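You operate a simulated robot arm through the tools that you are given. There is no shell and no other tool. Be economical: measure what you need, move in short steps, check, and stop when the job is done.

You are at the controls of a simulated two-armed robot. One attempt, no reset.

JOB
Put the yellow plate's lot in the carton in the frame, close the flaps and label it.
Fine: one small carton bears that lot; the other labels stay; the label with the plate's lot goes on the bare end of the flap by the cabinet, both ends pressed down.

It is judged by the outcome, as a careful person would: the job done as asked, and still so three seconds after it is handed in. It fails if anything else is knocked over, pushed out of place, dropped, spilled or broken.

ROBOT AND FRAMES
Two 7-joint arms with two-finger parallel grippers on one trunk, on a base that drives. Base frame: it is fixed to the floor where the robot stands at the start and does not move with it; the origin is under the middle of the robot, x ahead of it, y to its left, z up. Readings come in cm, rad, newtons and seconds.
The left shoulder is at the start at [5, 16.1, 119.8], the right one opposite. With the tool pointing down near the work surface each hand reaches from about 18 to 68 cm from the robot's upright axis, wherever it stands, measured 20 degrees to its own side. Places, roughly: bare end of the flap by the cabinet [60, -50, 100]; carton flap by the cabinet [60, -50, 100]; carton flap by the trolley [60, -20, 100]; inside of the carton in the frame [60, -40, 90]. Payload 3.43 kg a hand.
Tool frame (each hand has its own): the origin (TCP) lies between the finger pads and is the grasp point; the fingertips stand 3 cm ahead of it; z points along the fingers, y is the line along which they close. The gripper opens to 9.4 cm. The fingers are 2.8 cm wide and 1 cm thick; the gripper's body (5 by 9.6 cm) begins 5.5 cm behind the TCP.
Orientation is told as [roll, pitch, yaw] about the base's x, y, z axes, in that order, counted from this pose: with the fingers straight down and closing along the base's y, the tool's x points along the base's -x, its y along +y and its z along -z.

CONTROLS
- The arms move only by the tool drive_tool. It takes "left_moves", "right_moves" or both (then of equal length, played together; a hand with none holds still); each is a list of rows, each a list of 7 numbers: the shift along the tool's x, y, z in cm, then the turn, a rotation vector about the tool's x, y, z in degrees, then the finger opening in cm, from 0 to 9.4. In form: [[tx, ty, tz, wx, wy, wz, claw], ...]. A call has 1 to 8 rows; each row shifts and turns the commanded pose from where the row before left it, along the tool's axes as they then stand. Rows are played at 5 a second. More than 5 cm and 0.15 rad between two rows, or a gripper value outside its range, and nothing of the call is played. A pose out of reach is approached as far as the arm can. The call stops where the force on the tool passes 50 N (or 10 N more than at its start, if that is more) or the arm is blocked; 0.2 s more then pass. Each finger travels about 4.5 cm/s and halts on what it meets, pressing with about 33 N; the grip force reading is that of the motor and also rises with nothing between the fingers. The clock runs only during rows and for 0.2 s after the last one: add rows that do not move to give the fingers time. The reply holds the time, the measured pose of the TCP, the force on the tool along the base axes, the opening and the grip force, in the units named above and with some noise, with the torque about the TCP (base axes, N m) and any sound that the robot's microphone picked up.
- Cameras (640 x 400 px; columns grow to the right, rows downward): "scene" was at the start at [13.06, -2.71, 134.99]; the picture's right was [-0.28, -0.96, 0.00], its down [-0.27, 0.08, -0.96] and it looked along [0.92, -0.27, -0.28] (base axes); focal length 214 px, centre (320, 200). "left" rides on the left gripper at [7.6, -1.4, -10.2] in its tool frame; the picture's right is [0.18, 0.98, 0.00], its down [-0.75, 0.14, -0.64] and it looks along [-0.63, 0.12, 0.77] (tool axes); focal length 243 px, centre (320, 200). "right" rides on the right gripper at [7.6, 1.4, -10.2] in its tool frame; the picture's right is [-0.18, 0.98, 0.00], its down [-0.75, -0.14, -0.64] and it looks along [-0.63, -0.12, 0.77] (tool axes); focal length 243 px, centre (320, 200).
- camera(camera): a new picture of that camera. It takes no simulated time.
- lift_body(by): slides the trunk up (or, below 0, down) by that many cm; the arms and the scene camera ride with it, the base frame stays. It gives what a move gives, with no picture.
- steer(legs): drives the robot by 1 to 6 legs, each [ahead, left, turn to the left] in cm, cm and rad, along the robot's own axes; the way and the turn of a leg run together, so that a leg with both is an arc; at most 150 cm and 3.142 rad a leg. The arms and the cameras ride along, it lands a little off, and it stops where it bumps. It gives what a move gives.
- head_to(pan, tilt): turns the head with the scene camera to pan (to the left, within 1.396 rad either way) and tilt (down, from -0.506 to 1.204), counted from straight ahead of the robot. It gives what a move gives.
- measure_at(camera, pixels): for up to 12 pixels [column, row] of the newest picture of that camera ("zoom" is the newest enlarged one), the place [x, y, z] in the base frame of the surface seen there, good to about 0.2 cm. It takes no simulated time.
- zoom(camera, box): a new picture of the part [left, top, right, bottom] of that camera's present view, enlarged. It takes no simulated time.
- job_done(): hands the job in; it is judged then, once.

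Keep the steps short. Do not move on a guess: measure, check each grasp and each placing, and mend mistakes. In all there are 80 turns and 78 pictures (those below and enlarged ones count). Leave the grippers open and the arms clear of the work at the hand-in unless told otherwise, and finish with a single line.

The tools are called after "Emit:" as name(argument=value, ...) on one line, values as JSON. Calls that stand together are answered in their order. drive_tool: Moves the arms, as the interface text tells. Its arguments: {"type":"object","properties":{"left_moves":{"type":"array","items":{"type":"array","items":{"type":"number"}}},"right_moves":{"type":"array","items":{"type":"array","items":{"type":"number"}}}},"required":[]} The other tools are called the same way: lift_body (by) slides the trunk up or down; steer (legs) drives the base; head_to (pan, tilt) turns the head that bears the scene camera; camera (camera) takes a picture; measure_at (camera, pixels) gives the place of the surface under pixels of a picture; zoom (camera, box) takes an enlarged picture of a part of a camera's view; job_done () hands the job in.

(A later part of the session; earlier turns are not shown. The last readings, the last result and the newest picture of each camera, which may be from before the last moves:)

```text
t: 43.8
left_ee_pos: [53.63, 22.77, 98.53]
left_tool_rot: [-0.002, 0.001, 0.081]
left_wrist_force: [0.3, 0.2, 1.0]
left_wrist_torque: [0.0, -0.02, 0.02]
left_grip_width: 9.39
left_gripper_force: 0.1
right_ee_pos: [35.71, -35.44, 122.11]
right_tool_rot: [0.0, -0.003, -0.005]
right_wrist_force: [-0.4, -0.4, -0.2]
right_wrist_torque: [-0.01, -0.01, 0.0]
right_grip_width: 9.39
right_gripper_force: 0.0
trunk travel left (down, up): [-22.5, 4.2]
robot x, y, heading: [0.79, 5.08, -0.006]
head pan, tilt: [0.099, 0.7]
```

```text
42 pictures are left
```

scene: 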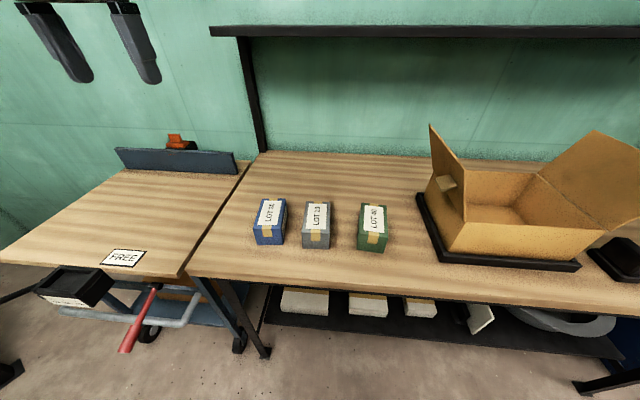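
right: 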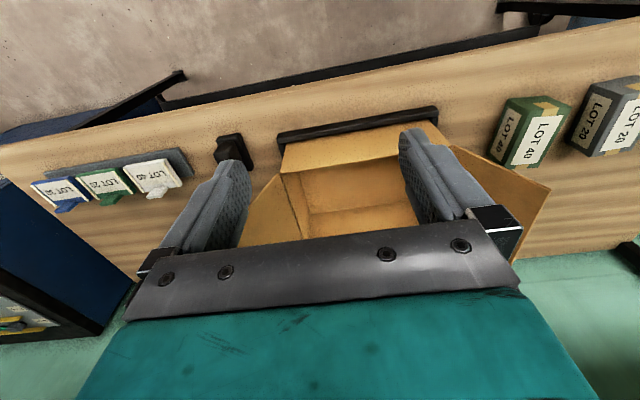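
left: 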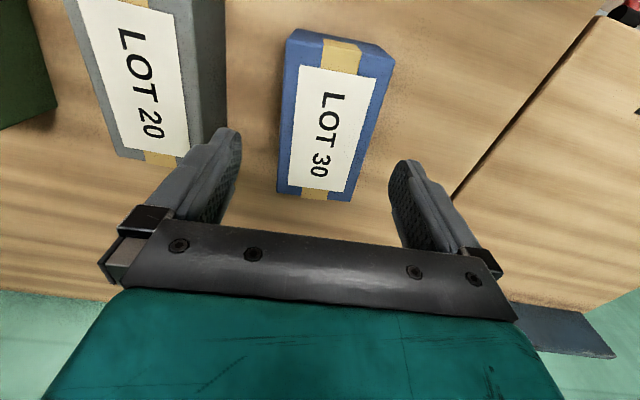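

The fingers straddle the LOT 30 carton with clearance from the grey one. I'll go down 10 cm and close.

Emit:
drive_tool(left_moves=[[0, 0.2, 5, 0, 0, 0, 9.4], [0, 0, 4.9, 0, 0, 0, 9.4], [0, 0, 0, 0, 0, 0, 5.5], [0, 0, 0, 0, 0, 0, 5.5], [0, 0, 0, 0, 0, 0, 5.5]])

Emit:
drive_tool(left_moves=[[0, 0, -4, 0, 0, 0, 5.5], [0, 0, -5, 0, 0, 0, 5.5], [0, 0, -5, 0, 0, 0, 5.5], [0, 0, -5, 0, 0, 0, 5.5], [0, 0, -5, 0, 0, 0, 5.5], [0, 0, -5, 0, 0, 0, 5.5]])

Emit:
camera(camera="left")

```text
t: 45.0
left_ee_pos: [53.54, 23.36, 88.62]
left_tool_rot: [-0.002, -0.001, 0.082]
left_wrist_force: [0.9, -1.0, 0.0]
left_wrist_torque: [-0.03, -0.11, -0.08]
left_grip_width: 7.42
left_gripper_force: 33.8
right_ee_pos: [35.66, -35.44, 121.97]
right_tool_rot: [0.003, -0.001, -0.007]
right_wrist_force: [0.2, 0.6, 0.1]
right_wrist_torque: [0.0, 0.01, -0.02]
right_grip_width: 9.39
right_gripper_force: 0.0
trunk travel left (down, up): [-22.5, 4.2]
robot x, y, heading: [0.98, 4.92, -0.006]
head pan, tilt: [0.099, 0.7]
```

```text
t: 46.4
left_ee_pos: [54.1, 23.22, 117.58]
left_tool_rot: [-0.003, -0.001, 0.083]
left_wrist_force: [0.1, -0.2, -3.1]
left_wrist_torque: [0.04, 0.0, -0.02]
left_grip_width: 7.41
left_gripper_force: 33.4
right_ee_pos: [35.53, -35.5, 122.06]
right_tool_rot: [0.002, 0.0, -0.006]
right_wrist_force: [0.0, 0.0, 0.1]
right_wrist_torque: [0.0, -0.06, 0.01]
right_grip_width: 9.41
right_gripper_force: 0.2
trunk travel left (down, up): [-22.5, 4.2]
robot x, y, heading: [0.98, 5.81, -0.006]
head pan, tilt: [0.099, 0.7]
```

```text
41 pictures are left
```

left: 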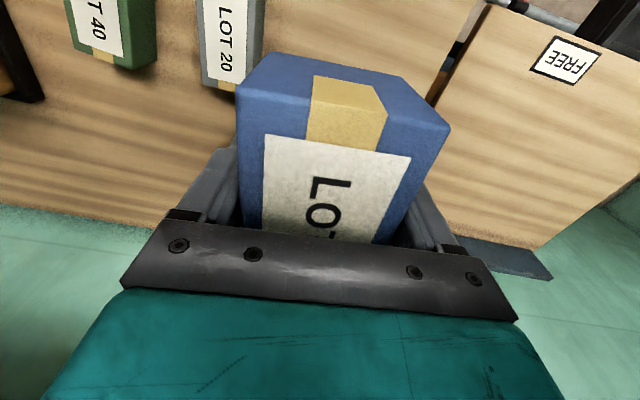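

I hold it firmly (7.4 cm, 33 N). I'll raise it above the flaps and drive 60 cm right, so the hand is over the carton.

Emit:
drive_tool(left_moves=[[0, 0, -4.5, 0, 0, 0, 5.5], [0, 0, -4.5, 0, 0, 0, 5.5]])

Emit:
steer(legs=[[0, -60.5, 0.01]])

Emit:
head_to(pan=0.25, tilt=0.8)

Emit:
camera(camera="scene")

```text
t: 47.0
left_ee_pos: [54.03, 23.05, 126.56]
left_tool_rot: [-0.001, 0.001, 0.083]
left_wrist_force: [-0.4, 0.3, -2.6]
left_wrist_torque: [-0.03, 0.0, 0.01]
left_grip_width: 7.41
left_gripper_force: 33.2
right_ee_pos: [35.71, -35.37, 122.18]
right_tool_rot: [0.002, -0.002, -0.006]
right_wrist_force: [0.0, -0.1, 0.6]
right_wrist_torque: [0.04, -0.01, 0.0]
right_grip_width: 9.41
right_gripper_force: 0.2
trunk travel left (down, up): [-22.5, 4.2]
robot x, y, heading: [0.96, 5.58, -0.005]
head pan, tilt: [0.099, 0.7]
```

```text
t: 52.9
left_ee_pos: [53.98, -36.87, 126.55]
left_tool_rot: [-0.001, 0.0, 0.109]
left_wrist_force: [0.2, 0.3, -2.7]
left_wrist_torque: [-0.03, 0.02, -0.01]
left_grip_width: 7.42
left_gripper_force: 33.1
right_ee_pos: [37.06, -96.06, 122.13]
right_tool_rot: [-0.001, -0.001, 0.02]
right_wrist_force: [0.6, 0.6, 0.9]
right_wrist_torque: [0.0, 0.02, -0.01]
right_grip_width: 9.4
right_gripper_force: 0.0
trunk travel left (down, up): [-22.5, 4.2]
robot x, y, heading: [1.55, -56.16, 0.027]
head pan, tilt: [0.099, 0.7]
```

```text
t: 53.6
left_ee_pos: [54.03, -36.83, 126.51]
left_tool_rot: [-0.001, 0.001, 0.11]
left_wrist_force: [0.9, -0.7, -2.3]
left_wrist_torque: [-0.02, 0.01, 0.0]
left_grip_width: 7.41
left_gripper_force: 33.6
right_ee_pos: [37.11, -96.05, 122.05]
right_tool_rot: [0.0, 0.001, 0.022]
right_wrist_force: [0.7, 0.0, -0.1]
right_wrist_torque: [0.03, 0.0, 0.0]
right_grip_width: 9.41
right_gripper_force: 0.0
trunk travel left (down, up): [-22.5, 4.2]
robot x, y, heading: [1.47, -56.15, 0.019]
head pan, tilt: [0.25, 0.799]
```

```text
40 pictures are left
```

scene: 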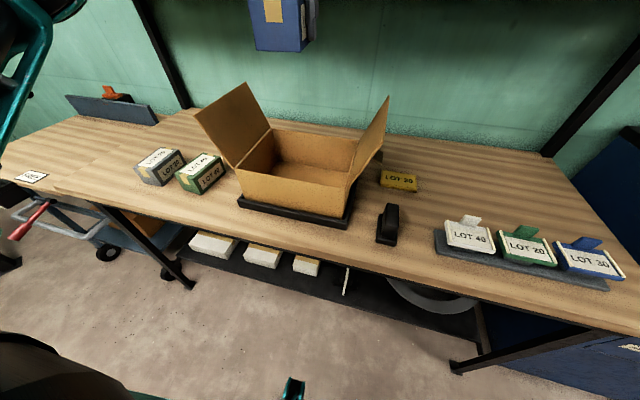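

I'll zoom on the carton and measure its walls, floor and flaps.

Emit:
zoom(camera="scene", box=[180, 70, 420, 220])

Emit:
measure_at(camera="zoom", pixels=[[152, 262], [300, 280], [452, 315], [250, 165], [360, 175], [480, 180], [300, 240], [380, 250], [45, 120], [170, 42], [548, 75], [530, 215]])

```text
2.67 times, centred on (300, 145) of scene
```

zoom: 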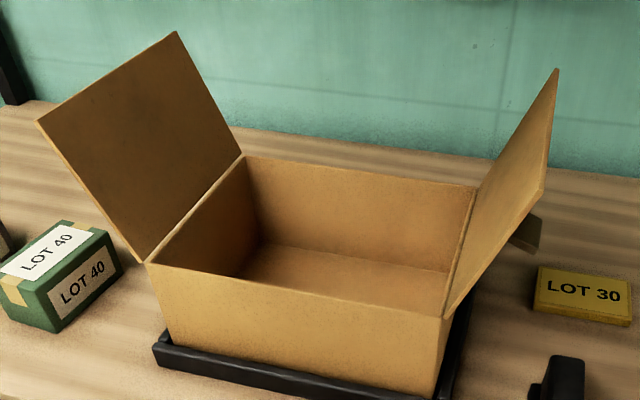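

```text
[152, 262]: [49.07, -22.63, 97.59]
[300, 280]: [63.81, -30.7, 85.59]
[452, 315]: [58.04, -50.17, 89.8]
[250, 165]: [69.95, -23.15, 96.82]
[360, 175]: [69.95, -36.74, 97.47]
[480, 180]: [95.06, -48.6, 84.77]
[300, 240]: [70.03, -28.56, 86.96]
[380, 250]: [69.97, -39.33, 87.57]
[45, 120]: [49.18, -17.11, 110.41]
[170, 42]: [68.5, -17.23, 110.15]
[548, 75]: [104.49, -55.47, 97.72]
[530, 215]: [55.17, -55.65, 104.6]
```

Carton inside: x 49–70, y -22.6 to -50, floor 85.6, walls to 98; the flaps are about 13.6 long and will meet at the middle. I'll square up the hand, move to x≈61 and go down part way.

Emit:
drive_tool(left_moves=[[0, 0, 0, 0, 0, 6, 5.5], [-3.5, 0, 0, 0, 0, 0, 5.5], [-3.4, 0.4, 0, 0, 0, 0, 5.5], [0, 0, 5, 0, 0, 0, 5.5], [0, 0, 5, 0, 0, 0, 5.5], [0, 0, 5, 0, 0, 0, 5.5], [0, 0, 5, 0, 0, 0, 5.5], [0, 0, 3, 0, 0, 0, 5.5]])

Emit:
camera(camera="scene")

```text
t: 55.4
left_ee_pos: [59.8, -36.49, 103.16]
left_tool_rot: [-0.002, 0.0, 0.003]
left_wrist_force: [0.2, 0.3, -3.6]
left_wrist_torque: [0.01, 0.02, -0.01]
left_grip_width: 7.41
left_gripper_force: 33.0
left hand out of reach, approached as far as the arm can: row 3
right_ee_pos: [37.1, -96.01, 122.11]
right_tool_rot: [0.001, 0.0, 0.021]
right_wrist_force: [-0.4, 0.4, 0.1]
right_wrist_torque: [0.0, -0.01, -0.01]
right_grip_width: 9.39
right_gripper_force: 0.0
trunk travel left (down, up): [-22.5, 4.2]
robot x, y, heading: [1.36, -56.02, 0.026]
head pan, tilt: [0.25, 0.799]
```

```text
38 pictures are left
```

scene: 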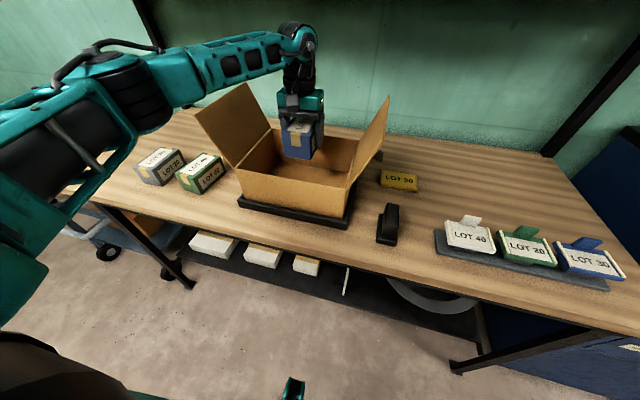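

The carton hangs centred over the opening. Before going lower I'll check the forearm height over the trolley flap.

Emit:
measure_at(camera="scene", pixels=[[200, 105], [230, 86], [262, 76], [285, 60], [300, 50], [290, 95], [180, 60], [140, 130], [300, 155], [240, 90], [385, 100]])

```text
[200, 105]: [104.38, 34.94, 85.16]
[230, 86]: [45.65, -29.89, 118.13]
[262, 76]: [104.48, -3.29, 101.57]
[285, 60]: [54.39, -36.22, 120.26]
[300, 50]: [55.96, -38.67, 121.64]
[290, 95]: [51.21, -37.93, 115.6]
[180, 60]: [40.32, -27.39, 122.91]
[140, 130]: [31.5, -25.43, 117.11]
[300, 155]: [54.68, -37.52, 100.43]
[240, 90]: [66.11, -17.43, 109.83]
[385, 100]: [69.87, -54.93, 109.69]
```

The forearm passes in front of the carton, inside the flap, so it is clear. I'll go down to z≈89.7.

Emit:
drive_tool(left_moves=[[0, 0, 4, 0, 0, 0, 5.5], [0, 0, 4, 0, 0, 0, 5.5], [0, 0, 3, 0, 0, 0, 5.5], [0, 0, 2.2, 0, 0, 0, 5.5]])

Emit:
camera(camera="scene")

```text
t: 56.4
left_ee_pos: [59.67, -36.74, 90.16]
left_tool_rot: [-0.002, 0.0, 0.003]
left_wrist_force: [-0.6, 0.3, -3.3]
left_wrist_torque: [0.03, 0.02, -0.02]
left_grip_width: 7.42
left_gripper_force: 33.3
right_ee_pos: [37.18, -96.0, 122.02]
right_tool_rot: [-0.001, -0.001, 0.023]
right_wrist_force: [-0.3, -0.2, -0.4]
right_wrist_torque: [0.04, -0.02, 0.02]
right_grip_width: 9.4
right_gripper_force: 0.0
trunk travel left (down, up): [-22.5, 4.2]
robot x, y, heading: [1.72, -55.85, 0.018]
head pan, tilt: [0.25, 0.799]
```

```text
37 pictures are left
```

scene: 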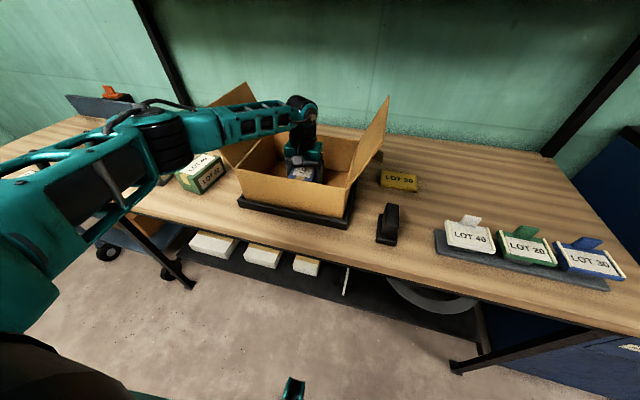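

About 0.8 cm is left above the floor. I'll lower 0.7, open and rise.

Emit:
drive_tool(left_moves=[[0, 0, 0.7, 0, 0, 0, 5.5], [0, 0, 0, 0, 0, 0, 9.4], [0, 0, 0, 0, 0, 0, 9.4], [0, 0, 0, 0, 0, 0, 9.4]])

Emit:
drive_tool(left_moves=[[0, 0, -4, 0, 0, 0, 9.4], [0, 0, -4, 0, 0, 0, 9.4], [0, 0, -5, 0, 0, 0, 9.4], [0, 0, -5, 0, 0, 0, 9.4], [0, 0, -5, 0, 0, 0, 9.4], [0, 0, -5, 0, 0, 0, 9.4], [0, 0, -5, 0, 0, 0, 9.4]])

Emit:
camera(camera="left")

```text
t: 57.4
left_ee_pos: [59.68, -36.54, 89.51]
left_tool_rot: [-0.002, -0.001, 0.003]
left_wrist_force: [-0.5, 0.6, -0.5]
left_wrist_torque: [0.01, 0.04, -0.01]
left_grip_width: 9.4
left_gripper_force: 0.0
right_ee_pos: [37.16, -96.02, 122.17]
right_tool_rot: [0.0, 0.0, 0.02]
right_wrist_force: [-0.4, -0.3, 0.0]
right_wrist_torque: [0.0, 0.01, -0.01]
right_grip_width: 9.43
right_gripper_force: 0.0
trunk travel left (down, up): [-22.5, 4.2]
robot x, y, heading: [1.3, -56.44, 0.021]
head pan, tilt: [0.25, 0.799]
```

```text
t: 59.0
left_ee_pos: [59.69, -36.72, 122.92]
left_tool_rot: [-0.004, 0.0, 0.004]
left_wrist_force: [-1.3, 0.2, -1.0]
left_wrist_torque: [-0.01, -0.02, -0.01]
left_grip_width: 9.37
left_gripper_force: 0.1
right_ee_pos: [37.12, -96.14, 122.16]
right_tool_rot: [0.0, 0.0, 0.021]
right_wrist_force: [-0.3, -0.2, 0.3]
right_wrist_torque: [0.02, -0.02, 0.03]
right_grip_width: 9.42
right_gripper_force: 0.2
trunk travel left (down, up): [-22.5, 4.2]
robot x, y, heading: [1.34, -56.11, 0.024]
head pan, tilt: [0.25, 0.799]
```

```text
36 pictures are left
```

left: 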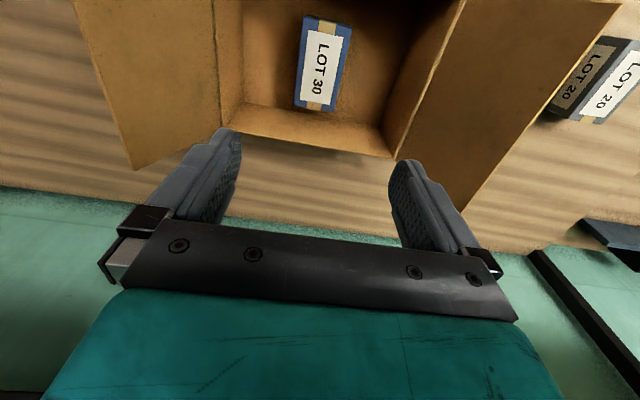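

The LOT 30 carton sits flat in the big carton. Next I'll close the trolley flap. I'll drive 26 cm left and 5 ahead so the left hand ends up outside that flap.

Emit:
steer(legs=[[4.5, 27, -0.022]])

Emit:
head_to(pan=-0.05, tilt=0.75)

Emit:
camera(camera="scene")

Emit:
camera(camera="left")

```text
t: 62.0
left_ee_pos: [64.46, -10.73, 122.9]
left_tool_rot: [-0.003, -0.001, -0.018]
left_wrist_force: [0.0, 0.5, -0.1]
left_wrist_torque: [0.01, -0.04, -0.01]
left_grip_width: 9.41
left_gripper_force: 0.2
right_ee_pos: [40.53, -69.86, 122.16]
right_tool_rot: [0.0, 0.001, -0.003]
right_wrist_force: [1.3, 0.5, 0.1]
right_wrist_torque: [-0.02, 0.02, 0.04]
right_grip_width: 9.42
right_gripper_force: 0.1
trunk travel left (down, up): [-22.5, 4.2]
robot x, y, heading: [5.89, -29.25, -0.003]
head pan, tilt: [0.25, 0.799]
```

```text
t: 62.8
left_ee_pos: [64.46, -10.97, 122.89]
left_tool_rot: [-0.004, 0.0, -0.019]
left_wrist_force: [-0.7, 0.6, -0.1]
left_wrist_torque: [-0.02, 0.01, 0.0]
left_grip_width: 9.4
left_gripper_force: 0.1
right_ee_pos: [40.48, -69.7, 122.12]
right_tool_rot: [0.0, 0.0, -0.001]
right_wrist_force: [-1.0, 0.3, 0.5]
right_wrist_torque: [-0.01, 0.01, 0.01]
right_grip_width: 9.41
right_gripper_force: 0.2
trunk travel left (down, up): [-22.5, 4.2]
robot x, y, heading: [5.48, -29.1, -0.005]
head pan, tilt: [-0.051, 0.75]
```

```text
35 pictures are left
```

scene: 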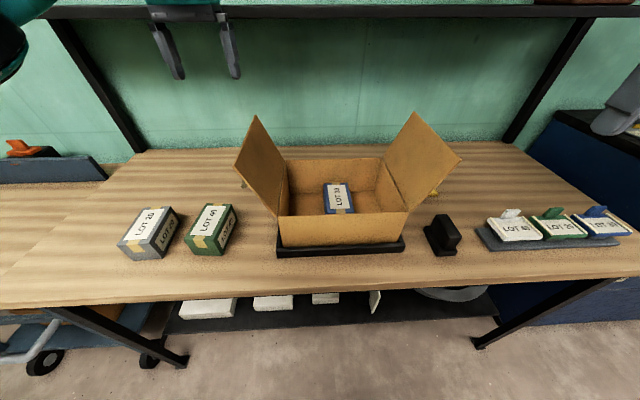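

```text
34 pictures are left
```

left: 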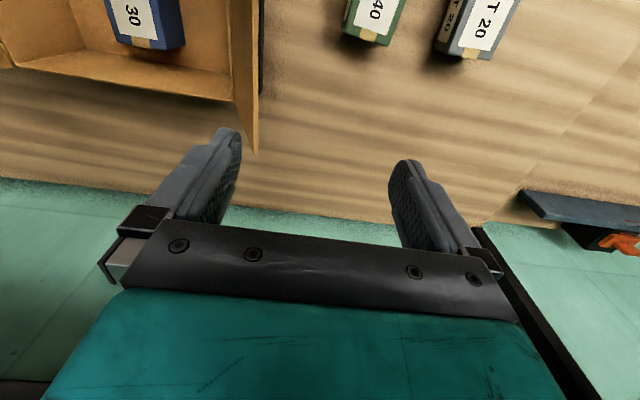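

The left hand is just outside the trolley flap at x=64.5, beyond the lug. I'll close the fingers and go down outside the flap to TCP z≈108.5.

Emit:
drive_tool(left_moves=[[0, 0, 0, 0, 0, 0, 0], [0, 0, 0, 0, 0, 0, 0], [0, 0, 2, 0, 0, 0, 0], [0, 0, 4, 0, 0, 0, 0], [0, 0, 4.4, 0, 0, 0, 0], [0, 0, 4, 0, 0, 0, 0]])

Emit:
drive_tool(left_moves=[[0, -2.5, 0, 0, 0, 0, 0], [0, -2.5, 0, 0, 0, 0, 0], [0, -2.5, 0, 0, 0, 0, 0], [0, -2.5, 0, 0, 0, 0, 0], [0, -2.5, -0.3, 0, 0, 0, 0], [0, -2.7, -0.2, 0, 0, 0, 0]])

Emit:
camera(camera="scene")

```text
t: 64.2
left_ee_pos: [64.2, -10.93, 108.18]
left_tool_rot: [-0.001, -0.001, -0.016]
left_wrist_force: [-0.2, -0.2, 0.2]
left_wrist_torque: [0.0, -0.01, -0.03]
left_grip_width: 0.0
left_gripper_force: 26.0
right_ee_pos: [40.39, -69.79, 122.09]
right_tool_rot: [0.001, -0.001, -0.002]
right_wrist_force: [-0.4, 0.0, -0.1]
right_wrist_torque: [-0.02, -0.01, -0.01]
right_grip_width: 9.4
right_gripper_force: 0.2
trunk travel left (down, up): [-22.5, 4.2]
robot x, y, heading: [5.46, -29.03, -0.003]
head pan, tilt: [-0.051, 0.75]
```

```text
t: 65.6
left_ee_pos: [64.11, -26.55, 108.8]
left_tool_rot: [-0.003, 0.001, -0.017]
left_wrist_force: [-0.2, 0.1, -1.2]
left_wrist_torque: [0.02, -0.02, 0.01]
left_grip_width: 0.0
left_gripper_force: 32.9
right_ee_pos: [40.43, -69.88, 122.06]
right_tool_rot: [0.001, -0.001, -0.001]
right_wrist_force: [0.7, -0.8, -0.4]
right_wrist_torque: [0.03, 0.03, 0.01]
right_grip_width: 9.4
right_gripper_force: 0.1
trunk travel left (down, up): [-22.5, 4.2]
robot x, y, heading: [5.61, -29.16, -0.002]
head pan, tilt: [-0.051, 0.75]
```

```text
33 pictures are left
```

scene: 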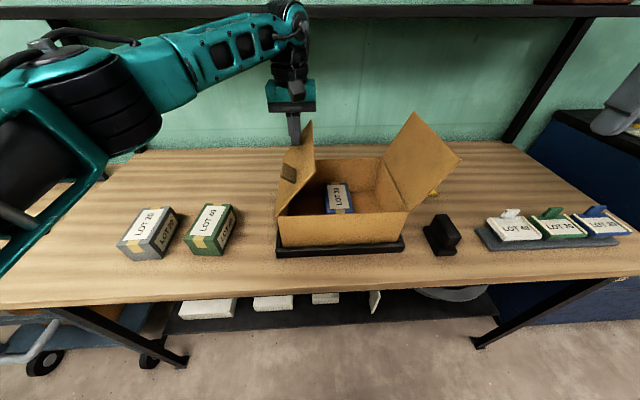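

The flap is turning inward as planned. I'll continue the arc down.

Emit:
drive_tool(left_moves=[[0, -1.2, 0.9, 0, 0, 0, 0], [0, -1.2, 1.2, 0, 0, 0, 0], [0, -0.8, 1.3, 0, 0, 0, 0], [0, -0.6, 1.4, 0, 0, 0, 0], [0, -0.4, 1.3, 0, 0, 0, 0], [0, 0, 0.9, 0, 0, 0, 0]])

Emit:
camera(camera="scene")

```text
t: 67.0
left_ee_pos: [64.05, -30.4, 101.9]
left_tool_rot: [-0.003, 0.0, -0.019]
left_wrist_force: [-0.2, 0.2, 0.4]
left_wrist_torque: [-0.05, 0.0, 0.0]
left_grip_width: 0.0
left_gripper_force: 32.9
right_ee_pos: [40.48, -69.73, 122.16]
right_tool_rot: [0.001, 0.0, -0.002]
right_wrist_force: [-0.1, 0.5, -0.6]
right_wrist_torque: [0.04, -0.01, -0.01]
right_grip_width: 9.4
right_gripper_force: 0.1
trunk travel left (down, up): [-22.5, 4.2]
robot x, y, heading: [5.8, -29.39, -0.006]
head pan, tilt: [-0.051, 0.75]
```

```text
32 pictures are left
```

scene: 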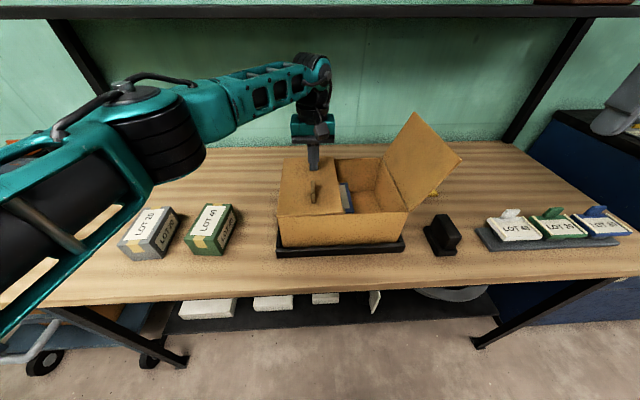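

The trolley flap lies flat. I'll lift the left hand off and see whether it stays down.

Emit:
drive_tool(left_moves=[[0, 0, -3, 0, 0, 0, 0], [0, 0, -4, 0, 0, 0, 0], [0, 1, -5, 0, 0, 0, 0], [0, 2, -5, 0, 0, 0, 0], [0, 4, -3, 0, 0, 0, 0], [0, 4, 0, 0, 0, 0, 0]])

Emit:
zoom(camera="scene", box=[240, 100, 480, 260])

Emit:
measure_at(camera="zoom", pixels=[[195, 200], [195, 240], [120, 160], [260, 155], [110, 280], [270, 290], [180, 180], [450, 45], [590, 165], [430, 165], [420, 240], [445, 285]])

```text
refused: row 3 steps farther than a row can; nothing moved
```

```text
2.50 times, centred on (360, 180) of scene
```

zoom: 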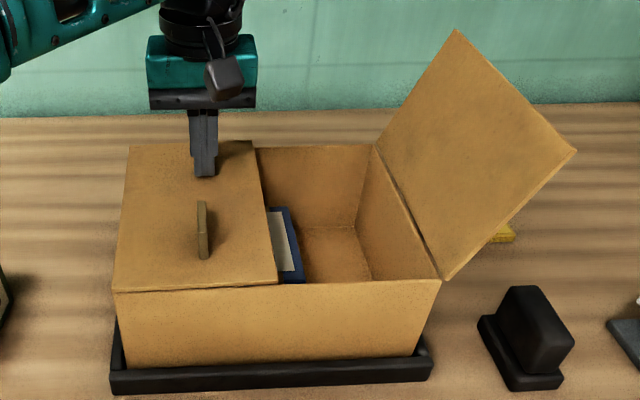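

```text
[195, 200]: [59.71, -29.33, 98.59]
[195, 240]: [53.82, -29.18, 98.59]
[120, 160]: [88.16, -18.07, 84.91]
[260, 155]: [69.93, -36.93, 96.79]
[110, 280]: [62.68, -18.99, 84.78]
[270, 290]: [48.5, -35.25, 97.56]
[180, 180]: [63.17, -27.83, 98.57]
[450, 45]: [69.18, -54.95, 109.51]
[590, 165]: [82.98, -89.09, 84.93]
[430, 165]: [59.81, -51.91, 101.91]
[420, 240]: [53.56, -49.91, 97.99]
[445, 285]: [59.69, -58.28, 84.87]
```

I'll lift with shorter rows.

Emit:
drive_tool(left_moves=[[0, 0, -3, 0, 0, 0, 0], [0, 0, -4.5, 0, 0, 0, 0], [0, 0, -4.5, 0, 0, 0, 0], [0, 2, -4, 0, 0, 0, 0], [0, 4, -2, 0, 0, 0, 0], [0, 4.5, 0, 0, 0, 0, 0], [0, 4.5, 0, 0, 0, 0, 0]])

Emit:
camera(camera="scene")

Emit:
measure_at(camera="scene", pixels=[[313, 183], [313, 190], [316, 203], [343, 200], [336, 163], [300, 180], [412, 112], [458, 158], [408, 212]])

```text
t: 68.6
left_ee_pos: [64.33, -15.22, 119.61]
left_tool_rot: [-0.003, 0.002, -0.019]
left_wrist_force: [-0.7, 0.5, -0.6]
left_wrist_torque: [-0.01, 0.02, 0.01]
left_grip_width: 0.01
left_gripper_force: 33.2
right_ee_pos: [40.45, -69.67, 122.35]
right_tool_rot: [0.001, -0.001, -0.003]
right_wrist_force: [0.4, -0.1, 0.8]
right_wrist_torque: [-0.01, -0.02, -0.02]
right_grip_width: 9.41
right_gripper_force: 0.0
trunk travel left (down, up): [-22.5, 4.2]
robot x, y, heading: [5.95, -28.9, -0.003]
head pan, tilt: [-0.051, 0.75]
```

```text
30 pictures are left
```

scene: 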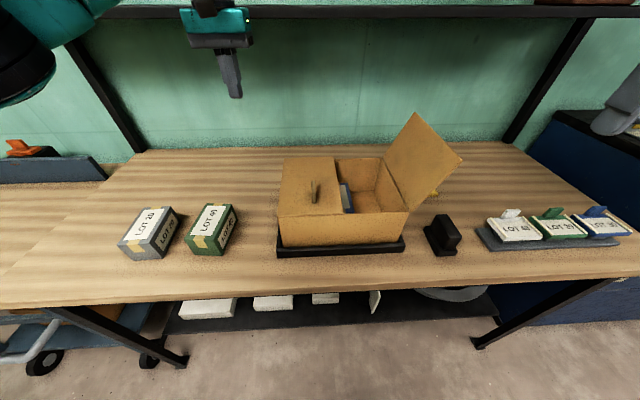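

```text
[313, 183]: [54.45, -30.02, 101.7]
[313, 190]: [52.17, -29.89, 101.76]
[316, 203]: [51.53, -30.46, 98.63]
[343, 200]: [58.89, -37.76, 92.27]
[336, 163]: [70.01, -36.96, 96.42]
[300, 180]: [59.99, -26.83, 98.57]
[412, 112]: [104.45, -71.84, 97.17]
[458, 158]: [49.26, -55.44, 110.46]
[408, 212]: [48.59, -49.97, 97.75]
```

The trolley flap stays down. For the cabinet flap I'll use the right hand: drive 14 cm right, take the left hand aside, and bring the right hand to (62,-62), fingers closed.

Emit:
steer(legs=[[0, -14, 0]])

Emit:
drive_tool(left_moves=[[2, 4, 0, 0, 0, 0, 0], [2, 4, 0, 0, 0, 0, 0], [2, 4, 0, 0, 0, 0, 0], [2, 4, 0, 0, 0, 0, 0], [2, 0, 0, 0, 0, 0, 0], [0, 0, 0, 0, 0, 0, 0]], right_moves=[[-3.8, 3, 0, 0, 0, 0, 0], [-3.8, 3, 0, 0, 0, 0, 0], [-3.8, 3, 0, 0, 0, 0, 0], [-3.8, 3, 0, 0, 0, 0, 0], [-3.7, 3, 0, 0, 0, 0, 0], [-2.5, 3, 0, 0, 0, 0, 0]])

Emit:
camera(camera="right")

```text
t: 70.4
left_ee_pos: [64.36, -29.25, 119.52]
left_tool_rot: [-0.002, 0.001, -0.018]
left_wrist_force: [0.0, 0.4, 0.3]
left_wrist_torque: [0.01, -0.02, -0.01]
left_grip_width: 0.0
left_gripper_force: 32.9
right_ee_pos: [40.37, -83.78, 122.12]
right_tool_rot: [0.003, 0.0, -0.002]
right_wrist_force: [0.4, -0.5, 1.0]
right_wrist_torque: [0.0, 0.0, 0.01]
right_grip_width: 9.43
right_gripper_force: 0.0
trunk travel left (down, up): [-22.5, 4.2]
robot x, y, heading: [5.36, -42.87, -0.001]
head pan, tilt: [-0.051, 0.75]
```

```text
t: 71.8
left_ee_pos: [54.29, -12.74, 119.46]
left_tool_rot: [-0.004, -0.002, -0.017]
left_wrist_force: [-0.9, 0.5, 0.0]
left_wrist_torque: [-0.01, -0.02, 0.02]
left_grip_width: 0.0
left_gripper_force: 33.0
right_ee_pos: [59.13, -68.22, 122.33]
right_tool_rot: [-0.002, -0.003, -0.007]
right_wrist_force: [0.1, 1.0, -0.3]
right_wrist_torque: [-0.02, -0.08, 0.01]
right_grip_width: 0.01
right_gripper_force: 25.6
right hand out of reach, approached as far as the arm can: row 6
trunk travel left (down, up): [-22.5, 4.2]
robot x, y, heading: [5.78, -42.65, -0.003]
head pan, tilt: [-0.051, 0.75]
```

```text
29 pictures are left
```

right: 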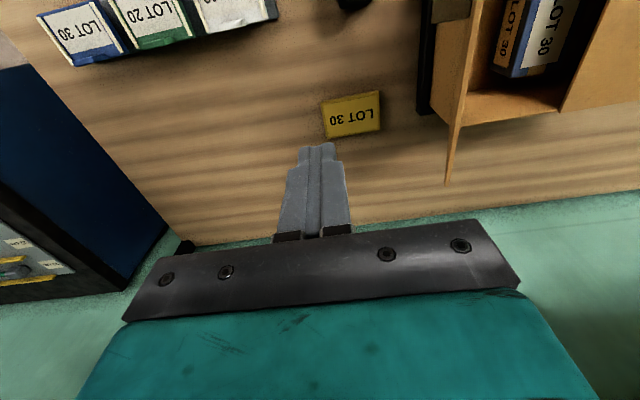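

The right hand is at (59,-68), outside the cabinet flap. I'll go down to TCP z≈108.3, shift to x≈61.5 and sweep toward the carton.

Emit:
drive_tool(right_moves=[[0, 0, 4.6, 0, 0, 0, 0], [0, 0, 4.7, 0, 0, 0, 0], [0, 0, 4.7, 0, 0, 0, 0], [-2.4, 2, 0, 0, 0, 0, 0], [0, 3, 0, 0, 0, 0, 0], [0, 3, 0, 0, 0, 0, 0]])

Emit:
drive_tool(right_moves=[[0, 2.5, 0, 0, 0, 0, 0], [0, 2.5, 0, 0, 0, 0, 0], [0, 2.5, 0, 0, 0, 0, 0], [0, 2.5, -0.3, 0, 0, 0, 0], [0, 2.2, -0.2, 0, 0, 0, 0]])

Emit:
camera(camera="scene")

```text
t: 73.2
left_ee_pos: [54.55, -12.99, 119.35]
left_tool_rot: [-0.002, -0.001, -0.02]
left_wrist_force: [0.8, 0.0, -0.4]
left_wrist_torque: [0.01, -0.01, 0.02]
left_grip_width: 0.03
left_gripper_force: 32.6
right_ee_pos: [58.27, -62.71, 108.11]
right_tool_rot: [-0.001, -0.003, -0.002]
right_wrist_force: [0.5, -0.3, 0.1]
right_wrist_torque: [-0.01, -0.01, 0.04]
right_grip_width: 0.0
right_gripper_force: 33.2
right hand out of reach, approached as far as the arm can: row 4, 5, 6
trunk travel left (down, up): [-22.5, 4.2]
robot x, y, heading: [5.61, -43.37, -0.002]
head pan, tilt: [-0.051, 0.75]
```

```text
t: 74.4
left_ee_pos: [54.47, -12.95, 119.29]
left_tool_rot: [-0.002, -0.001, -0.02]
left_wrist_force: [0.5, 0.5, -0.2]
left_wrist_torque: [-0.01, -0.01, 0.04]
left_grip_width: 0.01
left_gripper_force: 32.7
right_ee_pos: [52.6, -56.98, 109.11]
right_tool_rot: [0.001, -0.001, -0.001]
right_wrist_force: [-0.4, 0.0, -0.7]
right_wrist_torque: [-0.01, -0.04, -0.04]
right_grip_width: 0.01
right_gripper_force: 33.3
right hand out of reach, approached as far as the arm can: row 1, 2, 3, 4, 5
trunk travel left (down, up): [-22.5, 4.2]
robot x, y, heading: [5.49, -43.35, -0.0]
head pan, tilt: [-0.051, 0.75]
```

```text
28 pictures are left
```

scene: 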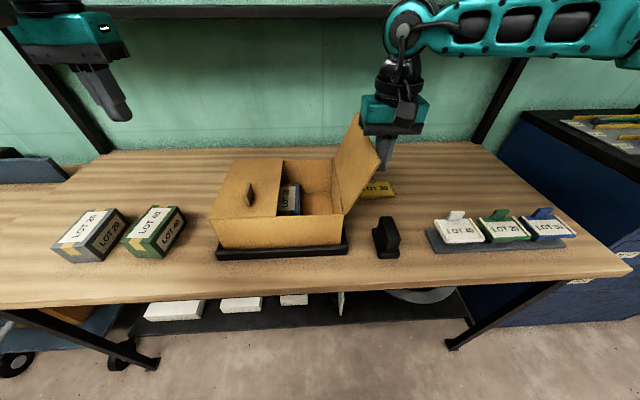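

The right arm ran out of reach: it slid to x=52.6 and only nudged the flap. The left hand handled the same move well, so I'll back the right hand off, raise it, and redo this flap with the left hand.

Emit:
drive_tool(right_moves=[[0, -4, 0, 0, 0, 0, 0], [0, -4, -2, 0, 0, 0, 0], [2, 0, -4.4, 0, 0, 0, 0], [2, 0, -4.4, 0, 0, 0, 0], [3, 0, -3, 0, 0, 0, 0]], left_moves=[[0, 0, 0, 0, 0, 0, 0], [0, 0, 0, 0, 0, 0, 0], [0, 0, -1, 0, 0, 0, 0], [0, 0, -2, 0, 0, 0, 0], [0, 0, -2, 0, 0, 0, 0]])

Emit:
steer(legs=[[0, -32, 0]])

Emit:
head_to(pan=0.2, tilt=0.8)

Emit:
camera(camera="scene")

```text
t: 75.6
left_ee_pos: [54.44, -12.97, 124.69]
left_tool_rot: [-0.001, -0.002, -0.02]
left_wrist_force: [-0.3, -0.4, -0.8]
left_wrist_torque: [-0.01, -0.01, 0.02]
left_grip_width: 0.01
left_gripper_force: 33.1
right_ee_pos: [45.49, -64.97, 123.2]
right_tool_rot: [0.002, 0.001, -0.002]
right_wrist_force: [-0.5, 0.3, -0.5]
right_wrist_torque: [-0.02, -0.04, -0.04]
right_grip_width: 0.0
right_gripper_force: 32.7
trunk travel left (down, up): [-22.5, 4.2]
robot x, y, heading: [5.58, -42.83, 0.0]
head pan, tilt: [-0.051, 0.75]
```

```text
t: 79.1
left_ee_pos: [54.44, -45.78, 124.49]
left_tool_rot: [-0.003, 0.001, -0.017]
left_wrist_force: [0.3, -0.6, -0.6]
left_wrist_torque: [-0.02, 0.01, -0.01]
left_grip_width: 0.0
left_gripper_force: 33.0
right_ee_pos: [45.63, -97.77, 123.04]
right_tool_rot: [0.002, -0.001, -0.003]
right_wrist_force: [0.3, -0.1, 0.2]
right_wrist_torque: [0.02, 0.02, 0.04]
right_grip_width: 0.0
right_gripper_force: 32.9
trunk travel left (down, up): [-22.5, 4.2]
robot x, y, heading: [5.61, -75.87, 0.0]
head pan, tilt: [-0.051, 0.75]
```

```text
t: 79.8
left_ee_pos: [54.46, -45.89, 124.46]
left_tool_rot: [-0.001, 0.0, -0.018]
left_wrist_force: [0.0, 0.1, -0.4]
left_wrist_torque: [-0.04, -0.01, 0.01]
left_grip_width: 0.03
left_gripper_force: 32.9
right_ee_pos: [45.59, -97.65, 123.13]
right_tool_rot: [0.002, 0.001, -0.002]
right_wrist_force: [0.0, -0.6, 0.6]
right_wrist_torque: [-0.04, 0.0, 0.0]
right_grip_width: 0.0
right_gripper_force: 32.8
trunk travel left (down, up): [-22.5, 4.2]
robot x, y, heading: [5.53, -75.7, -0.003]
head pan, tilt: [0.201, 0.799]
```

```text
27 pictures are left
```

scene: 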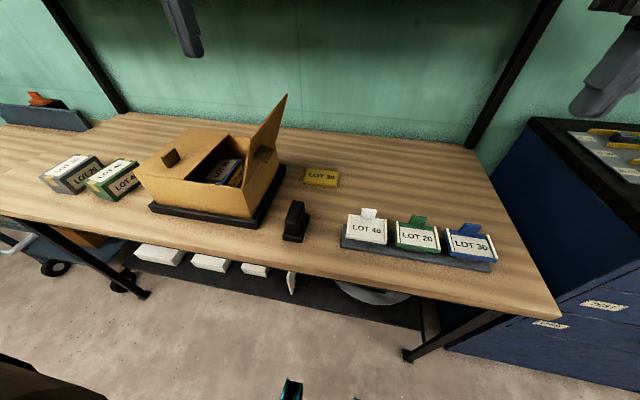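

Next I'll measure the flap and fin, and zoom in on this flap's outer face.

Emit:
measure_at(camera="scene", pixels=[[286, 97], [279, 165], [252, 195], [258, 152], [272, 160], [268, 148], [246, 140], [275, 130], [252, 215]])

Emit:
zoom(camera="scene", box=[130, 85, 350, 235])

Emit:
zoom(camera="scene", box=[330, 190, 520, 290])

```text
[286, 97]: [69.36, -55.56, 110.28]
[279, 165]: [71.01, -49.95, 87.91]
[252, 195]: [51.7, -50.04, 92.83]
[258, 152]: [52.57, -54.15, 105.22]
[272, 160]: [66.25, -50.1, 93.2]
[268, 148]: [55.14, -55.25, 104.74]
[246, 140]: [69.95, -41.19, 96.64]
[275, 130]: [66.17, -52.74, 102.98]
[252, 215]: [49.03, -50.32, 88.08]
```

```text
2.67 times, centred on (240, 160) of scene
```

zoom: 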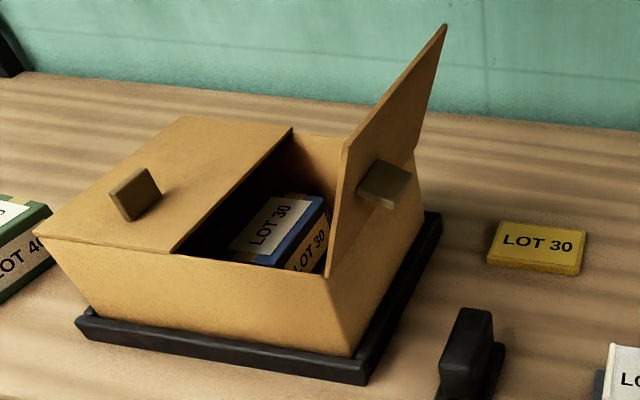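

```text
3.37 times, centred on (425, 240) of scene
```

zoom: 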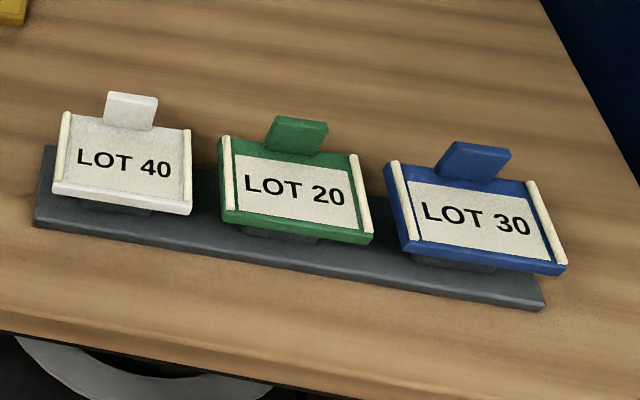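

The flap stands outside vertical, with its fin at x 52–56. I'll bring the left hand over it to (62,-64), then down outside it.

Emit:
drive_tool(left_moves=[[-1.8, -4.6, 0, 0, 0, 0, 0], [-1.8, -4.6, 0, 0, 0, 0, 0], [-1.8, -4.6, 0, 0, 0, 0, 0], [-1.8, -4.4, 0, 0, 0, 0, 0], [0, 0, 4, 0, 0, 0, 0], [0, 0, 4, 0, 0, 0, 0], [0, 0, 4, 0, 0, 0, 0], [0, 0, 4, 0, 0, 0, 0]])

```text
t: 81.7
left_ee_pos: [61.3, -64.06, 108.34]
left_tool_rot: [-0.002, 0.002, -0.018]
left_wrist_force: [-0.1, 0.4, 0.6]
left_wrist_torque: [-0.01, 0.04, -0.03]
left_grip_width: 0.01
left_gripper_force: 32.8
right_ee_pos: [45.65, -97.68, 123.11]
right_tool_rot: [0.0, -0.001, -0.002]
right_wrist_force: [0.0, 0.2, 0.1]
right_wrist_torque: [-0.03, 0.0, -0.02]
right_grip_width: 0.0
right_gripper_force: 32.9
trunk travel left (down, up): [-22.5, 4.2]
robot x, y, heading: [5.45, -75.75, -0.001]
head pan, tilt: [0.201, 0.799]
```

Reached, with no contact. Sweeping toward the carton.

Emit:
drive_tool(left_moves=[[0, 2.5, 0, 0, 0, 0, 0], [0, 2.5, 0, 0, 0, 0, 0], [0, 2.5, 0, 0, 0, 0, 0], [0, 2.5, 0, 0, 0, 0, 0], [0, 2.5, 0, 0, 0, 0, 0], [0, 2.5, -0.3, 0, 0, 0, 0], [0, 2.6, -0.2, 0, 0, 0, 0]])

Emit:
camera(camera="scene")

```text
t: 83.2
left_ee_pos: [61.47, -46.4, 109.05]
left_tool_rot: [0.0, 0.001, -0.018]
left_wrist_force: [-0.2, -0.3, 0.9]
left_wrist_torque: [-0.01, 0.0, 0.02]
left_grip_width: 0.0
left_gripper_force: 33.4
right_ee_pos: [45.57, -97.66, 123.14]
right_tool_rot: [0.001, 0.0, 0.0]
right_wrist_force: [0.2, 0.1, 0.1]
right_wrist_torque: [-0.01, -0.01, 0.0]
right_grip_width: 0.0
right_gripper_force: 32.9
trunk travel left (down, up): [-22.5, 4.2]
robot x, y, heading: [5.41, -76.11, -0.002]
head pan, tilt: [0.201, 0.799]
```

```text
24 pictures are left
```

scene: 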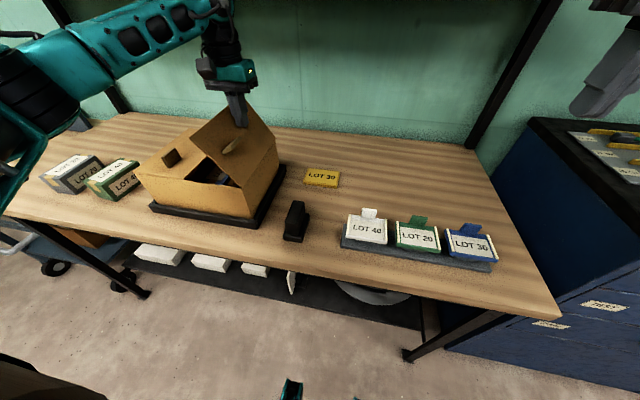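

Folding well. I'll continue the arc down to flat, then lift.

Emit:
drive_tool(left_moves=[[0, 1.2, 0.9, 0, 0, 0, 0], [0, 1.2, 1.2, 0, 0, 0, 0], [0, 0.8, 1.3, 0, 0, 0, 0], [0, 0.6, 1.4, 0, 0, 0, 0], [0, 0.4, 1.3, 0, 0, 0, 0], [0, 0, 1.1, 0, 0, 0, 0]])

Emit:
drive_tool(left_moves=[[0, 0, -3, 0, 0, 0, 0], [0, 0, -4.5, 0, 0, 0, 0], [0, 0, -4.5, 0, 0, 0, 0], [1, 2, -4, 0, 0, 0, 3], [1, 4, -2, 0, 0, 0, 6], [1, 4.5, 0, 0, 0, 0, 9.4], [0, 4.5, 0, 0, 0, 0, 9.4], [0, 4.5, 0, 0, 0, 0, 9.4]])

Emit:
camera(camera="scene")

```text
t: 84.7
left_ee_pos: [61.68, -42.36, 101.67]
left_tool_rot: [-0.001, 0.0, -0.018]
left_wrist_force: [0.8, 0.8, 0.2]
left_wrist_torque: [-0.02, 0.01, -0.01]
left_grip_width: 0.02
left_gripper_force: 32.7
right_ee_pos: [45.61, -97.67, 123.08]
right_tool_rot: [0.0, -0.002, -0.001]
right_wrist_force: [0.3, 0.2, -0.7]
right_wrist_torque: [0.02, 0.01, -0.04]
right_grip_width: 0.0
right_gripper_force: 32.9
trunk travel left (down, up): [-22.5, 4.2]
robot x, y, heading: [5.69, -75.6, -0.003]
head pan, tilt: [0.201, 0.799]
```

```text
t: 86.5
left_ee_pos: [55.96, -31.66, 118.73]
left_tool_rot: [-0.002, -0.001, -0.017]
left_wrist_force: [0.7, 0.0, 0.0]
left_wrist_torque: [0.04, -0.01, 0.01]
left_grip_width: 9.4
left_gripper_force: 0.1
left hand out of reach, approached as far as the arm can: row 6, 7, 8
right_ee_pos: [45.63, -97.68, 123.08]
right_tool_rot: [0.001, 0.0, -0.001]
right_wrist_force: [0.3, 0.5, 0.8]
right_wrist_torque: [0.0, -0.01, 0.0]
right_grip_width: 0.0
right_gripper_force: 33.5
trunk travel left (down, up): [-22.5, 4.2]
robot x, y, heading: [5.39, -75.9, -0.0]
head pan, tilt: [0.201, 0.799]
```

```text
23 pictures are left
```

scene: 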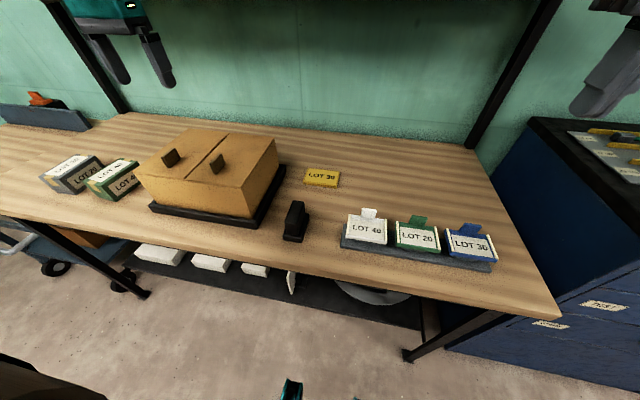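

Both flaps are closed. I'll zoom on the carton top, and measure the label's tab in detail.

Emit:
zoom(camera="scene", box=[130, 110, 300, 230])

Emit:
measure_at(camera="zoom", pixels=[[330, 150], [345, 205], [320, 225], [350, 170], [310, 210], [265, 120], [535, 115], [440, 280], [240, 260], [420, 150], [380, 210]])

Emit:
zoom(camera="scene", box=[420, 200, 520, 290])

Emit:
measure_at(camera="zoom", pixels=[[170, 140], [185, 130], [360, 140], [290, 130], [285, 160], [120, 190], [460, 175], [150, 300], [510, 320], [320, 250], [150, 230], [480, 260]])

```text
3.33 times, centred on (215, 170) of scene
```

zoom: 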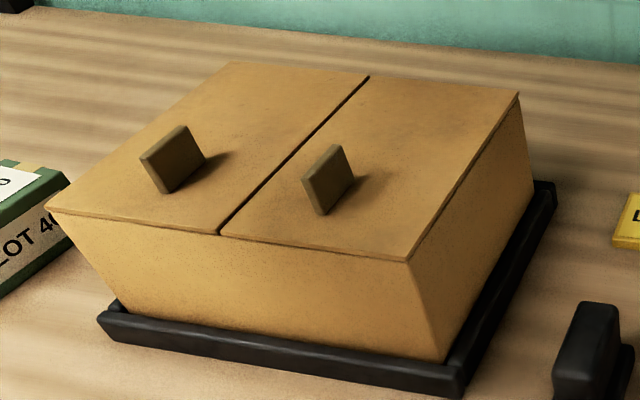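

```text
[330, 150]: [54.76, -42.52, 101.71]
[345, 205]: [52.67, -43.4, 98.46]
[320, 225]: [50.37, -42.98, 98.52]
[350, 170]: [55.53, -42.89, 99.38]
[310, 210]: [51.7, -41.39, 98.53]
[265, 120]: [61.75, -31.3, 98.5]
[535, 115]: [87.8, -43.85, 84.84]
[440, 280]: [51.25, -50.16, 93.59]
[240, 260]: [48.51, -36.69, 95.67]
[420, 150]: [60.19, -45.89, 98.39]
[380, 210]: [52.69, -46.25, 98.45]
```

```text
4.44 times, centred on (470, 245) of scene
```

zoom: 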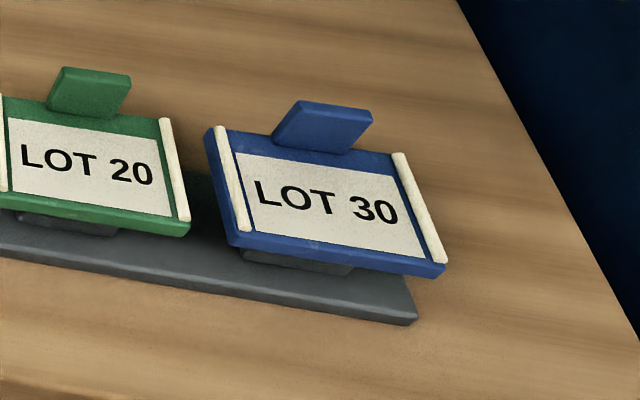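

```text
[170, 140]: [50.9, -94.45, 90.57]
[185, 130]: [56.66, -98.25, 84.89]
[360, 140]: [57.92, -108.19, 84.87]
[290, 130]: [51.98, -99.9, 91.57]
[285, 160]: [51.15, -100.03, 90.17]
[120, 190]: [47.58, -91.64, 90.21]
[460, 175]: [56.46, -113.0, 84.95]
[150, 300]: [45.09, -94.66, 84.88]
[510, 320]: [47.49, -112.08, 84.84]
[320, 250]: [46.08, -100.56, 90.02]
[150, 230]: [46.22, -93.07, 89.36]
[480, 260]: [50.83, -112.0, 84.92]
```

The flaps lie flat at z 98.4, with fins at x 51–55.5; the bare end is x 57–69. The blue label's tab stands at x≈52.4, y≈-101, z 90.2–93.2. I'll measure the label's corners, tuck the right hand back, then back off and turn slightly right so the left hand can fetch it.

Emit:
measure_at(camera="zoom", pixels=[[212, 135], [236, 240], [436, 268], [400, 157], [278, 138], [346, 152], [300, 108], [365, 115], [240, 130], [375, 155], [300, 262], [340, 120]])

Emit:
drive_tool(right_moves=[[3.5, -3, 0, 0, 0, 0, 3], [3.5, -3, 0, 0, 0, 0, 6], [3.5, -3, 0, 0, 0, 0, 9.4], [3.5, -3, 0, 0, 0, 0, 9.4]])

Emit:
steer(legs=[[-5, -12, -0.3]])

```text
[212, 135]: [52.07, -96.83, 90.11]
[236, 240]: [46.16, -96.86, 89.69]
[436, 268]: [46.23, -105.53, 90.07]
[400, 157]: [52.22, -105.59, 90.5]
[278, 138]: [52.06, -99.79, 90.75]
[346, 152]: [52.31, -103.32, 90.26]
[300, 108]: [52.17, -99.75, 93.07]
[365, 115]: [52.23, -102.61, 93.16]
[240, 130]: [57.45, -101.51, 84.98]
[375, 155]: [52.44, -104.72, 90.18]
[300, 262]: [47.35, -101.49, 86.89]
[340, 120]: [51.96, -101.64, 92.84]
```

```text
t: 87.5
left_ee_pos: [55.77, -31.75, 118.87]
left_tool_rot: [0.0, -0.002, -0.017]
left_wrist_force: [-0.1, -0.4, 0.8]
left_wrist_torque: [0.01, 0.0, 0.0]
left_grip_width: 9.4
left_gripper_force: 0.0
right_ee_pos: [31.48, -109.44, 123.31]
right_tool_rot: [0.002, 0.0, -0.004]
right_wrist_force: [-0.1, -0.7, -0.6]
right_wrist_torque: [0.0, -0.03, 0.0]
right_grip_width: 8.39
right_gripper_force: 0.1
trunk travel left (down, up): [-22.5, 4.2]
robot x, y, heading: [5.59, -75.62, -0.003]
head pan, tilt: [0.201, 0.799]
```

```text
t: 89.2
left_ee_pos: [60.02, -60.02, 118.7]
left_tool_rot: [-0.002, -0.002, -0.318]
left_wrist_force: [-0.7, 0.3, -0.1]
left_wrist_torque: [0.03, 0.0, 0.01]
left_grip_width: 9.4
left_gripper_force: 0.0
right_ee_pos: [13.85, -127.0, 123.3]
right_tool_rot: [0.002, 0.001, -0.304]
right_wrist_force: [-0.6, 1.2, -0.4]
right_wrist_torque: [0.02, 0.04, 0.02]
right_grip_width: 9.41
right_gripper_force: 0.0
trunk travel left (down, up): [-22.5, 4.2]
robot x, y, heading: [-0.91, -86.97, -0.304]
head pan, tilt: [0.201, 0.799]
```

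Label: x 46.1–52.2, y -96.85 to -105.55; tab centre (52.4,-101.2). I'll move the left hand above it and then turn it to yaw -90°.

Emit:
drive_tool(left_moves=[[-0.62, -4.6, 0, 0, 0, 0, 9.4], [-0.62, -4.6, 0, 0, 0, 0, 9.4], [-0.62, -4.6, 0, 0, 0, 0, 9.4], [-0.62, -4.6, 0, 0, 0, 0, 9.4], [-0.62, -4.6, 0, 0, 0, 0, 9.4], [-0.62, -4.6, 0, 0, 0, 0, 9.4], [-0.62, -4.6, 0, 0, 0, 0, 9.4], [-0.62, -4.6, 0, 0, 0, 0, 9.4]])

Emit:
drive_tool(left_moves=[[-0.6, -4.6, 0, 0, 0, 0, 9.4], [0, 0, 0, 0, 0, 8.2, 8], [0, 0, 0, 0, 0, 8.2, 7], [0, 0, 0, 0, 0, 8.2, 6], [0, 0, 0, 0, 0, 8.2, 5], [0, 0, 0, 0, 0, 8.2, 4], [0, 0, 0, 0, 0, 8.2, 4], [0, 0, 0, 0, 0, 8.2, 4]])

```text
t: 91.0
left_ee_pos: [52.88, -96.95, 118.66]
left_tool_rot: [-0.002, -0.003, -0.319]
left_wrist_force: [0.0, -0.4, -0.4]
left_wrist_torque: [0.03, -0.01, 0.01]
left_grip_width: 9.4
left_gripper_force: 0.0
right_ee_pos: [13.72, -127.02, 123.21]
right_tool_rot: [0.002, 0.0, -0.305]
right_wrist_force: [-0.4, 1.0, -0.5]
right_wrist_torque: [0.02, -0.02, -0.01]
right_grip_width: 9.39
right_gripper_force: 0.2
trunk travel left (down, up): [-22.5, 4.2]
robot x, y, heading: [-0.71, -87.14, -0.301]
head pan, tilt: [0.201, 0.799]
```

```text
t: 92.8
left_ee_pos: [52.27, -100.23, 118.56]
left_tool_rot: [0.001, -0.002, -0.986]
left_wrist_force: [0.0, -0.4, 0.2]
left_wrist_torque: [0.01, -0.01, -0.01]
left_grip_width: 3.99
left_gripper_force: 0.0
left hand out of reach, approached as far as the arm can: row 6, 7, 8
right_ee_pos: [13.67, -126.84, 123.2]
right_tool_rot: [-0.002, -0.001, -0.304]
right_wrist_force: [1.5, 0.4, -0.6]
right_wrist_torque: [0.0, -0.01, 0.0]
right_grip_width: 9.41
right_gripper_force: 0.1
trunk travel left (down, up): [-22.5, 4.2]
robot x, y, heading: [-1.04, -87.59, -0.304]
head pan, tilt: [0.201, 0.799]
```

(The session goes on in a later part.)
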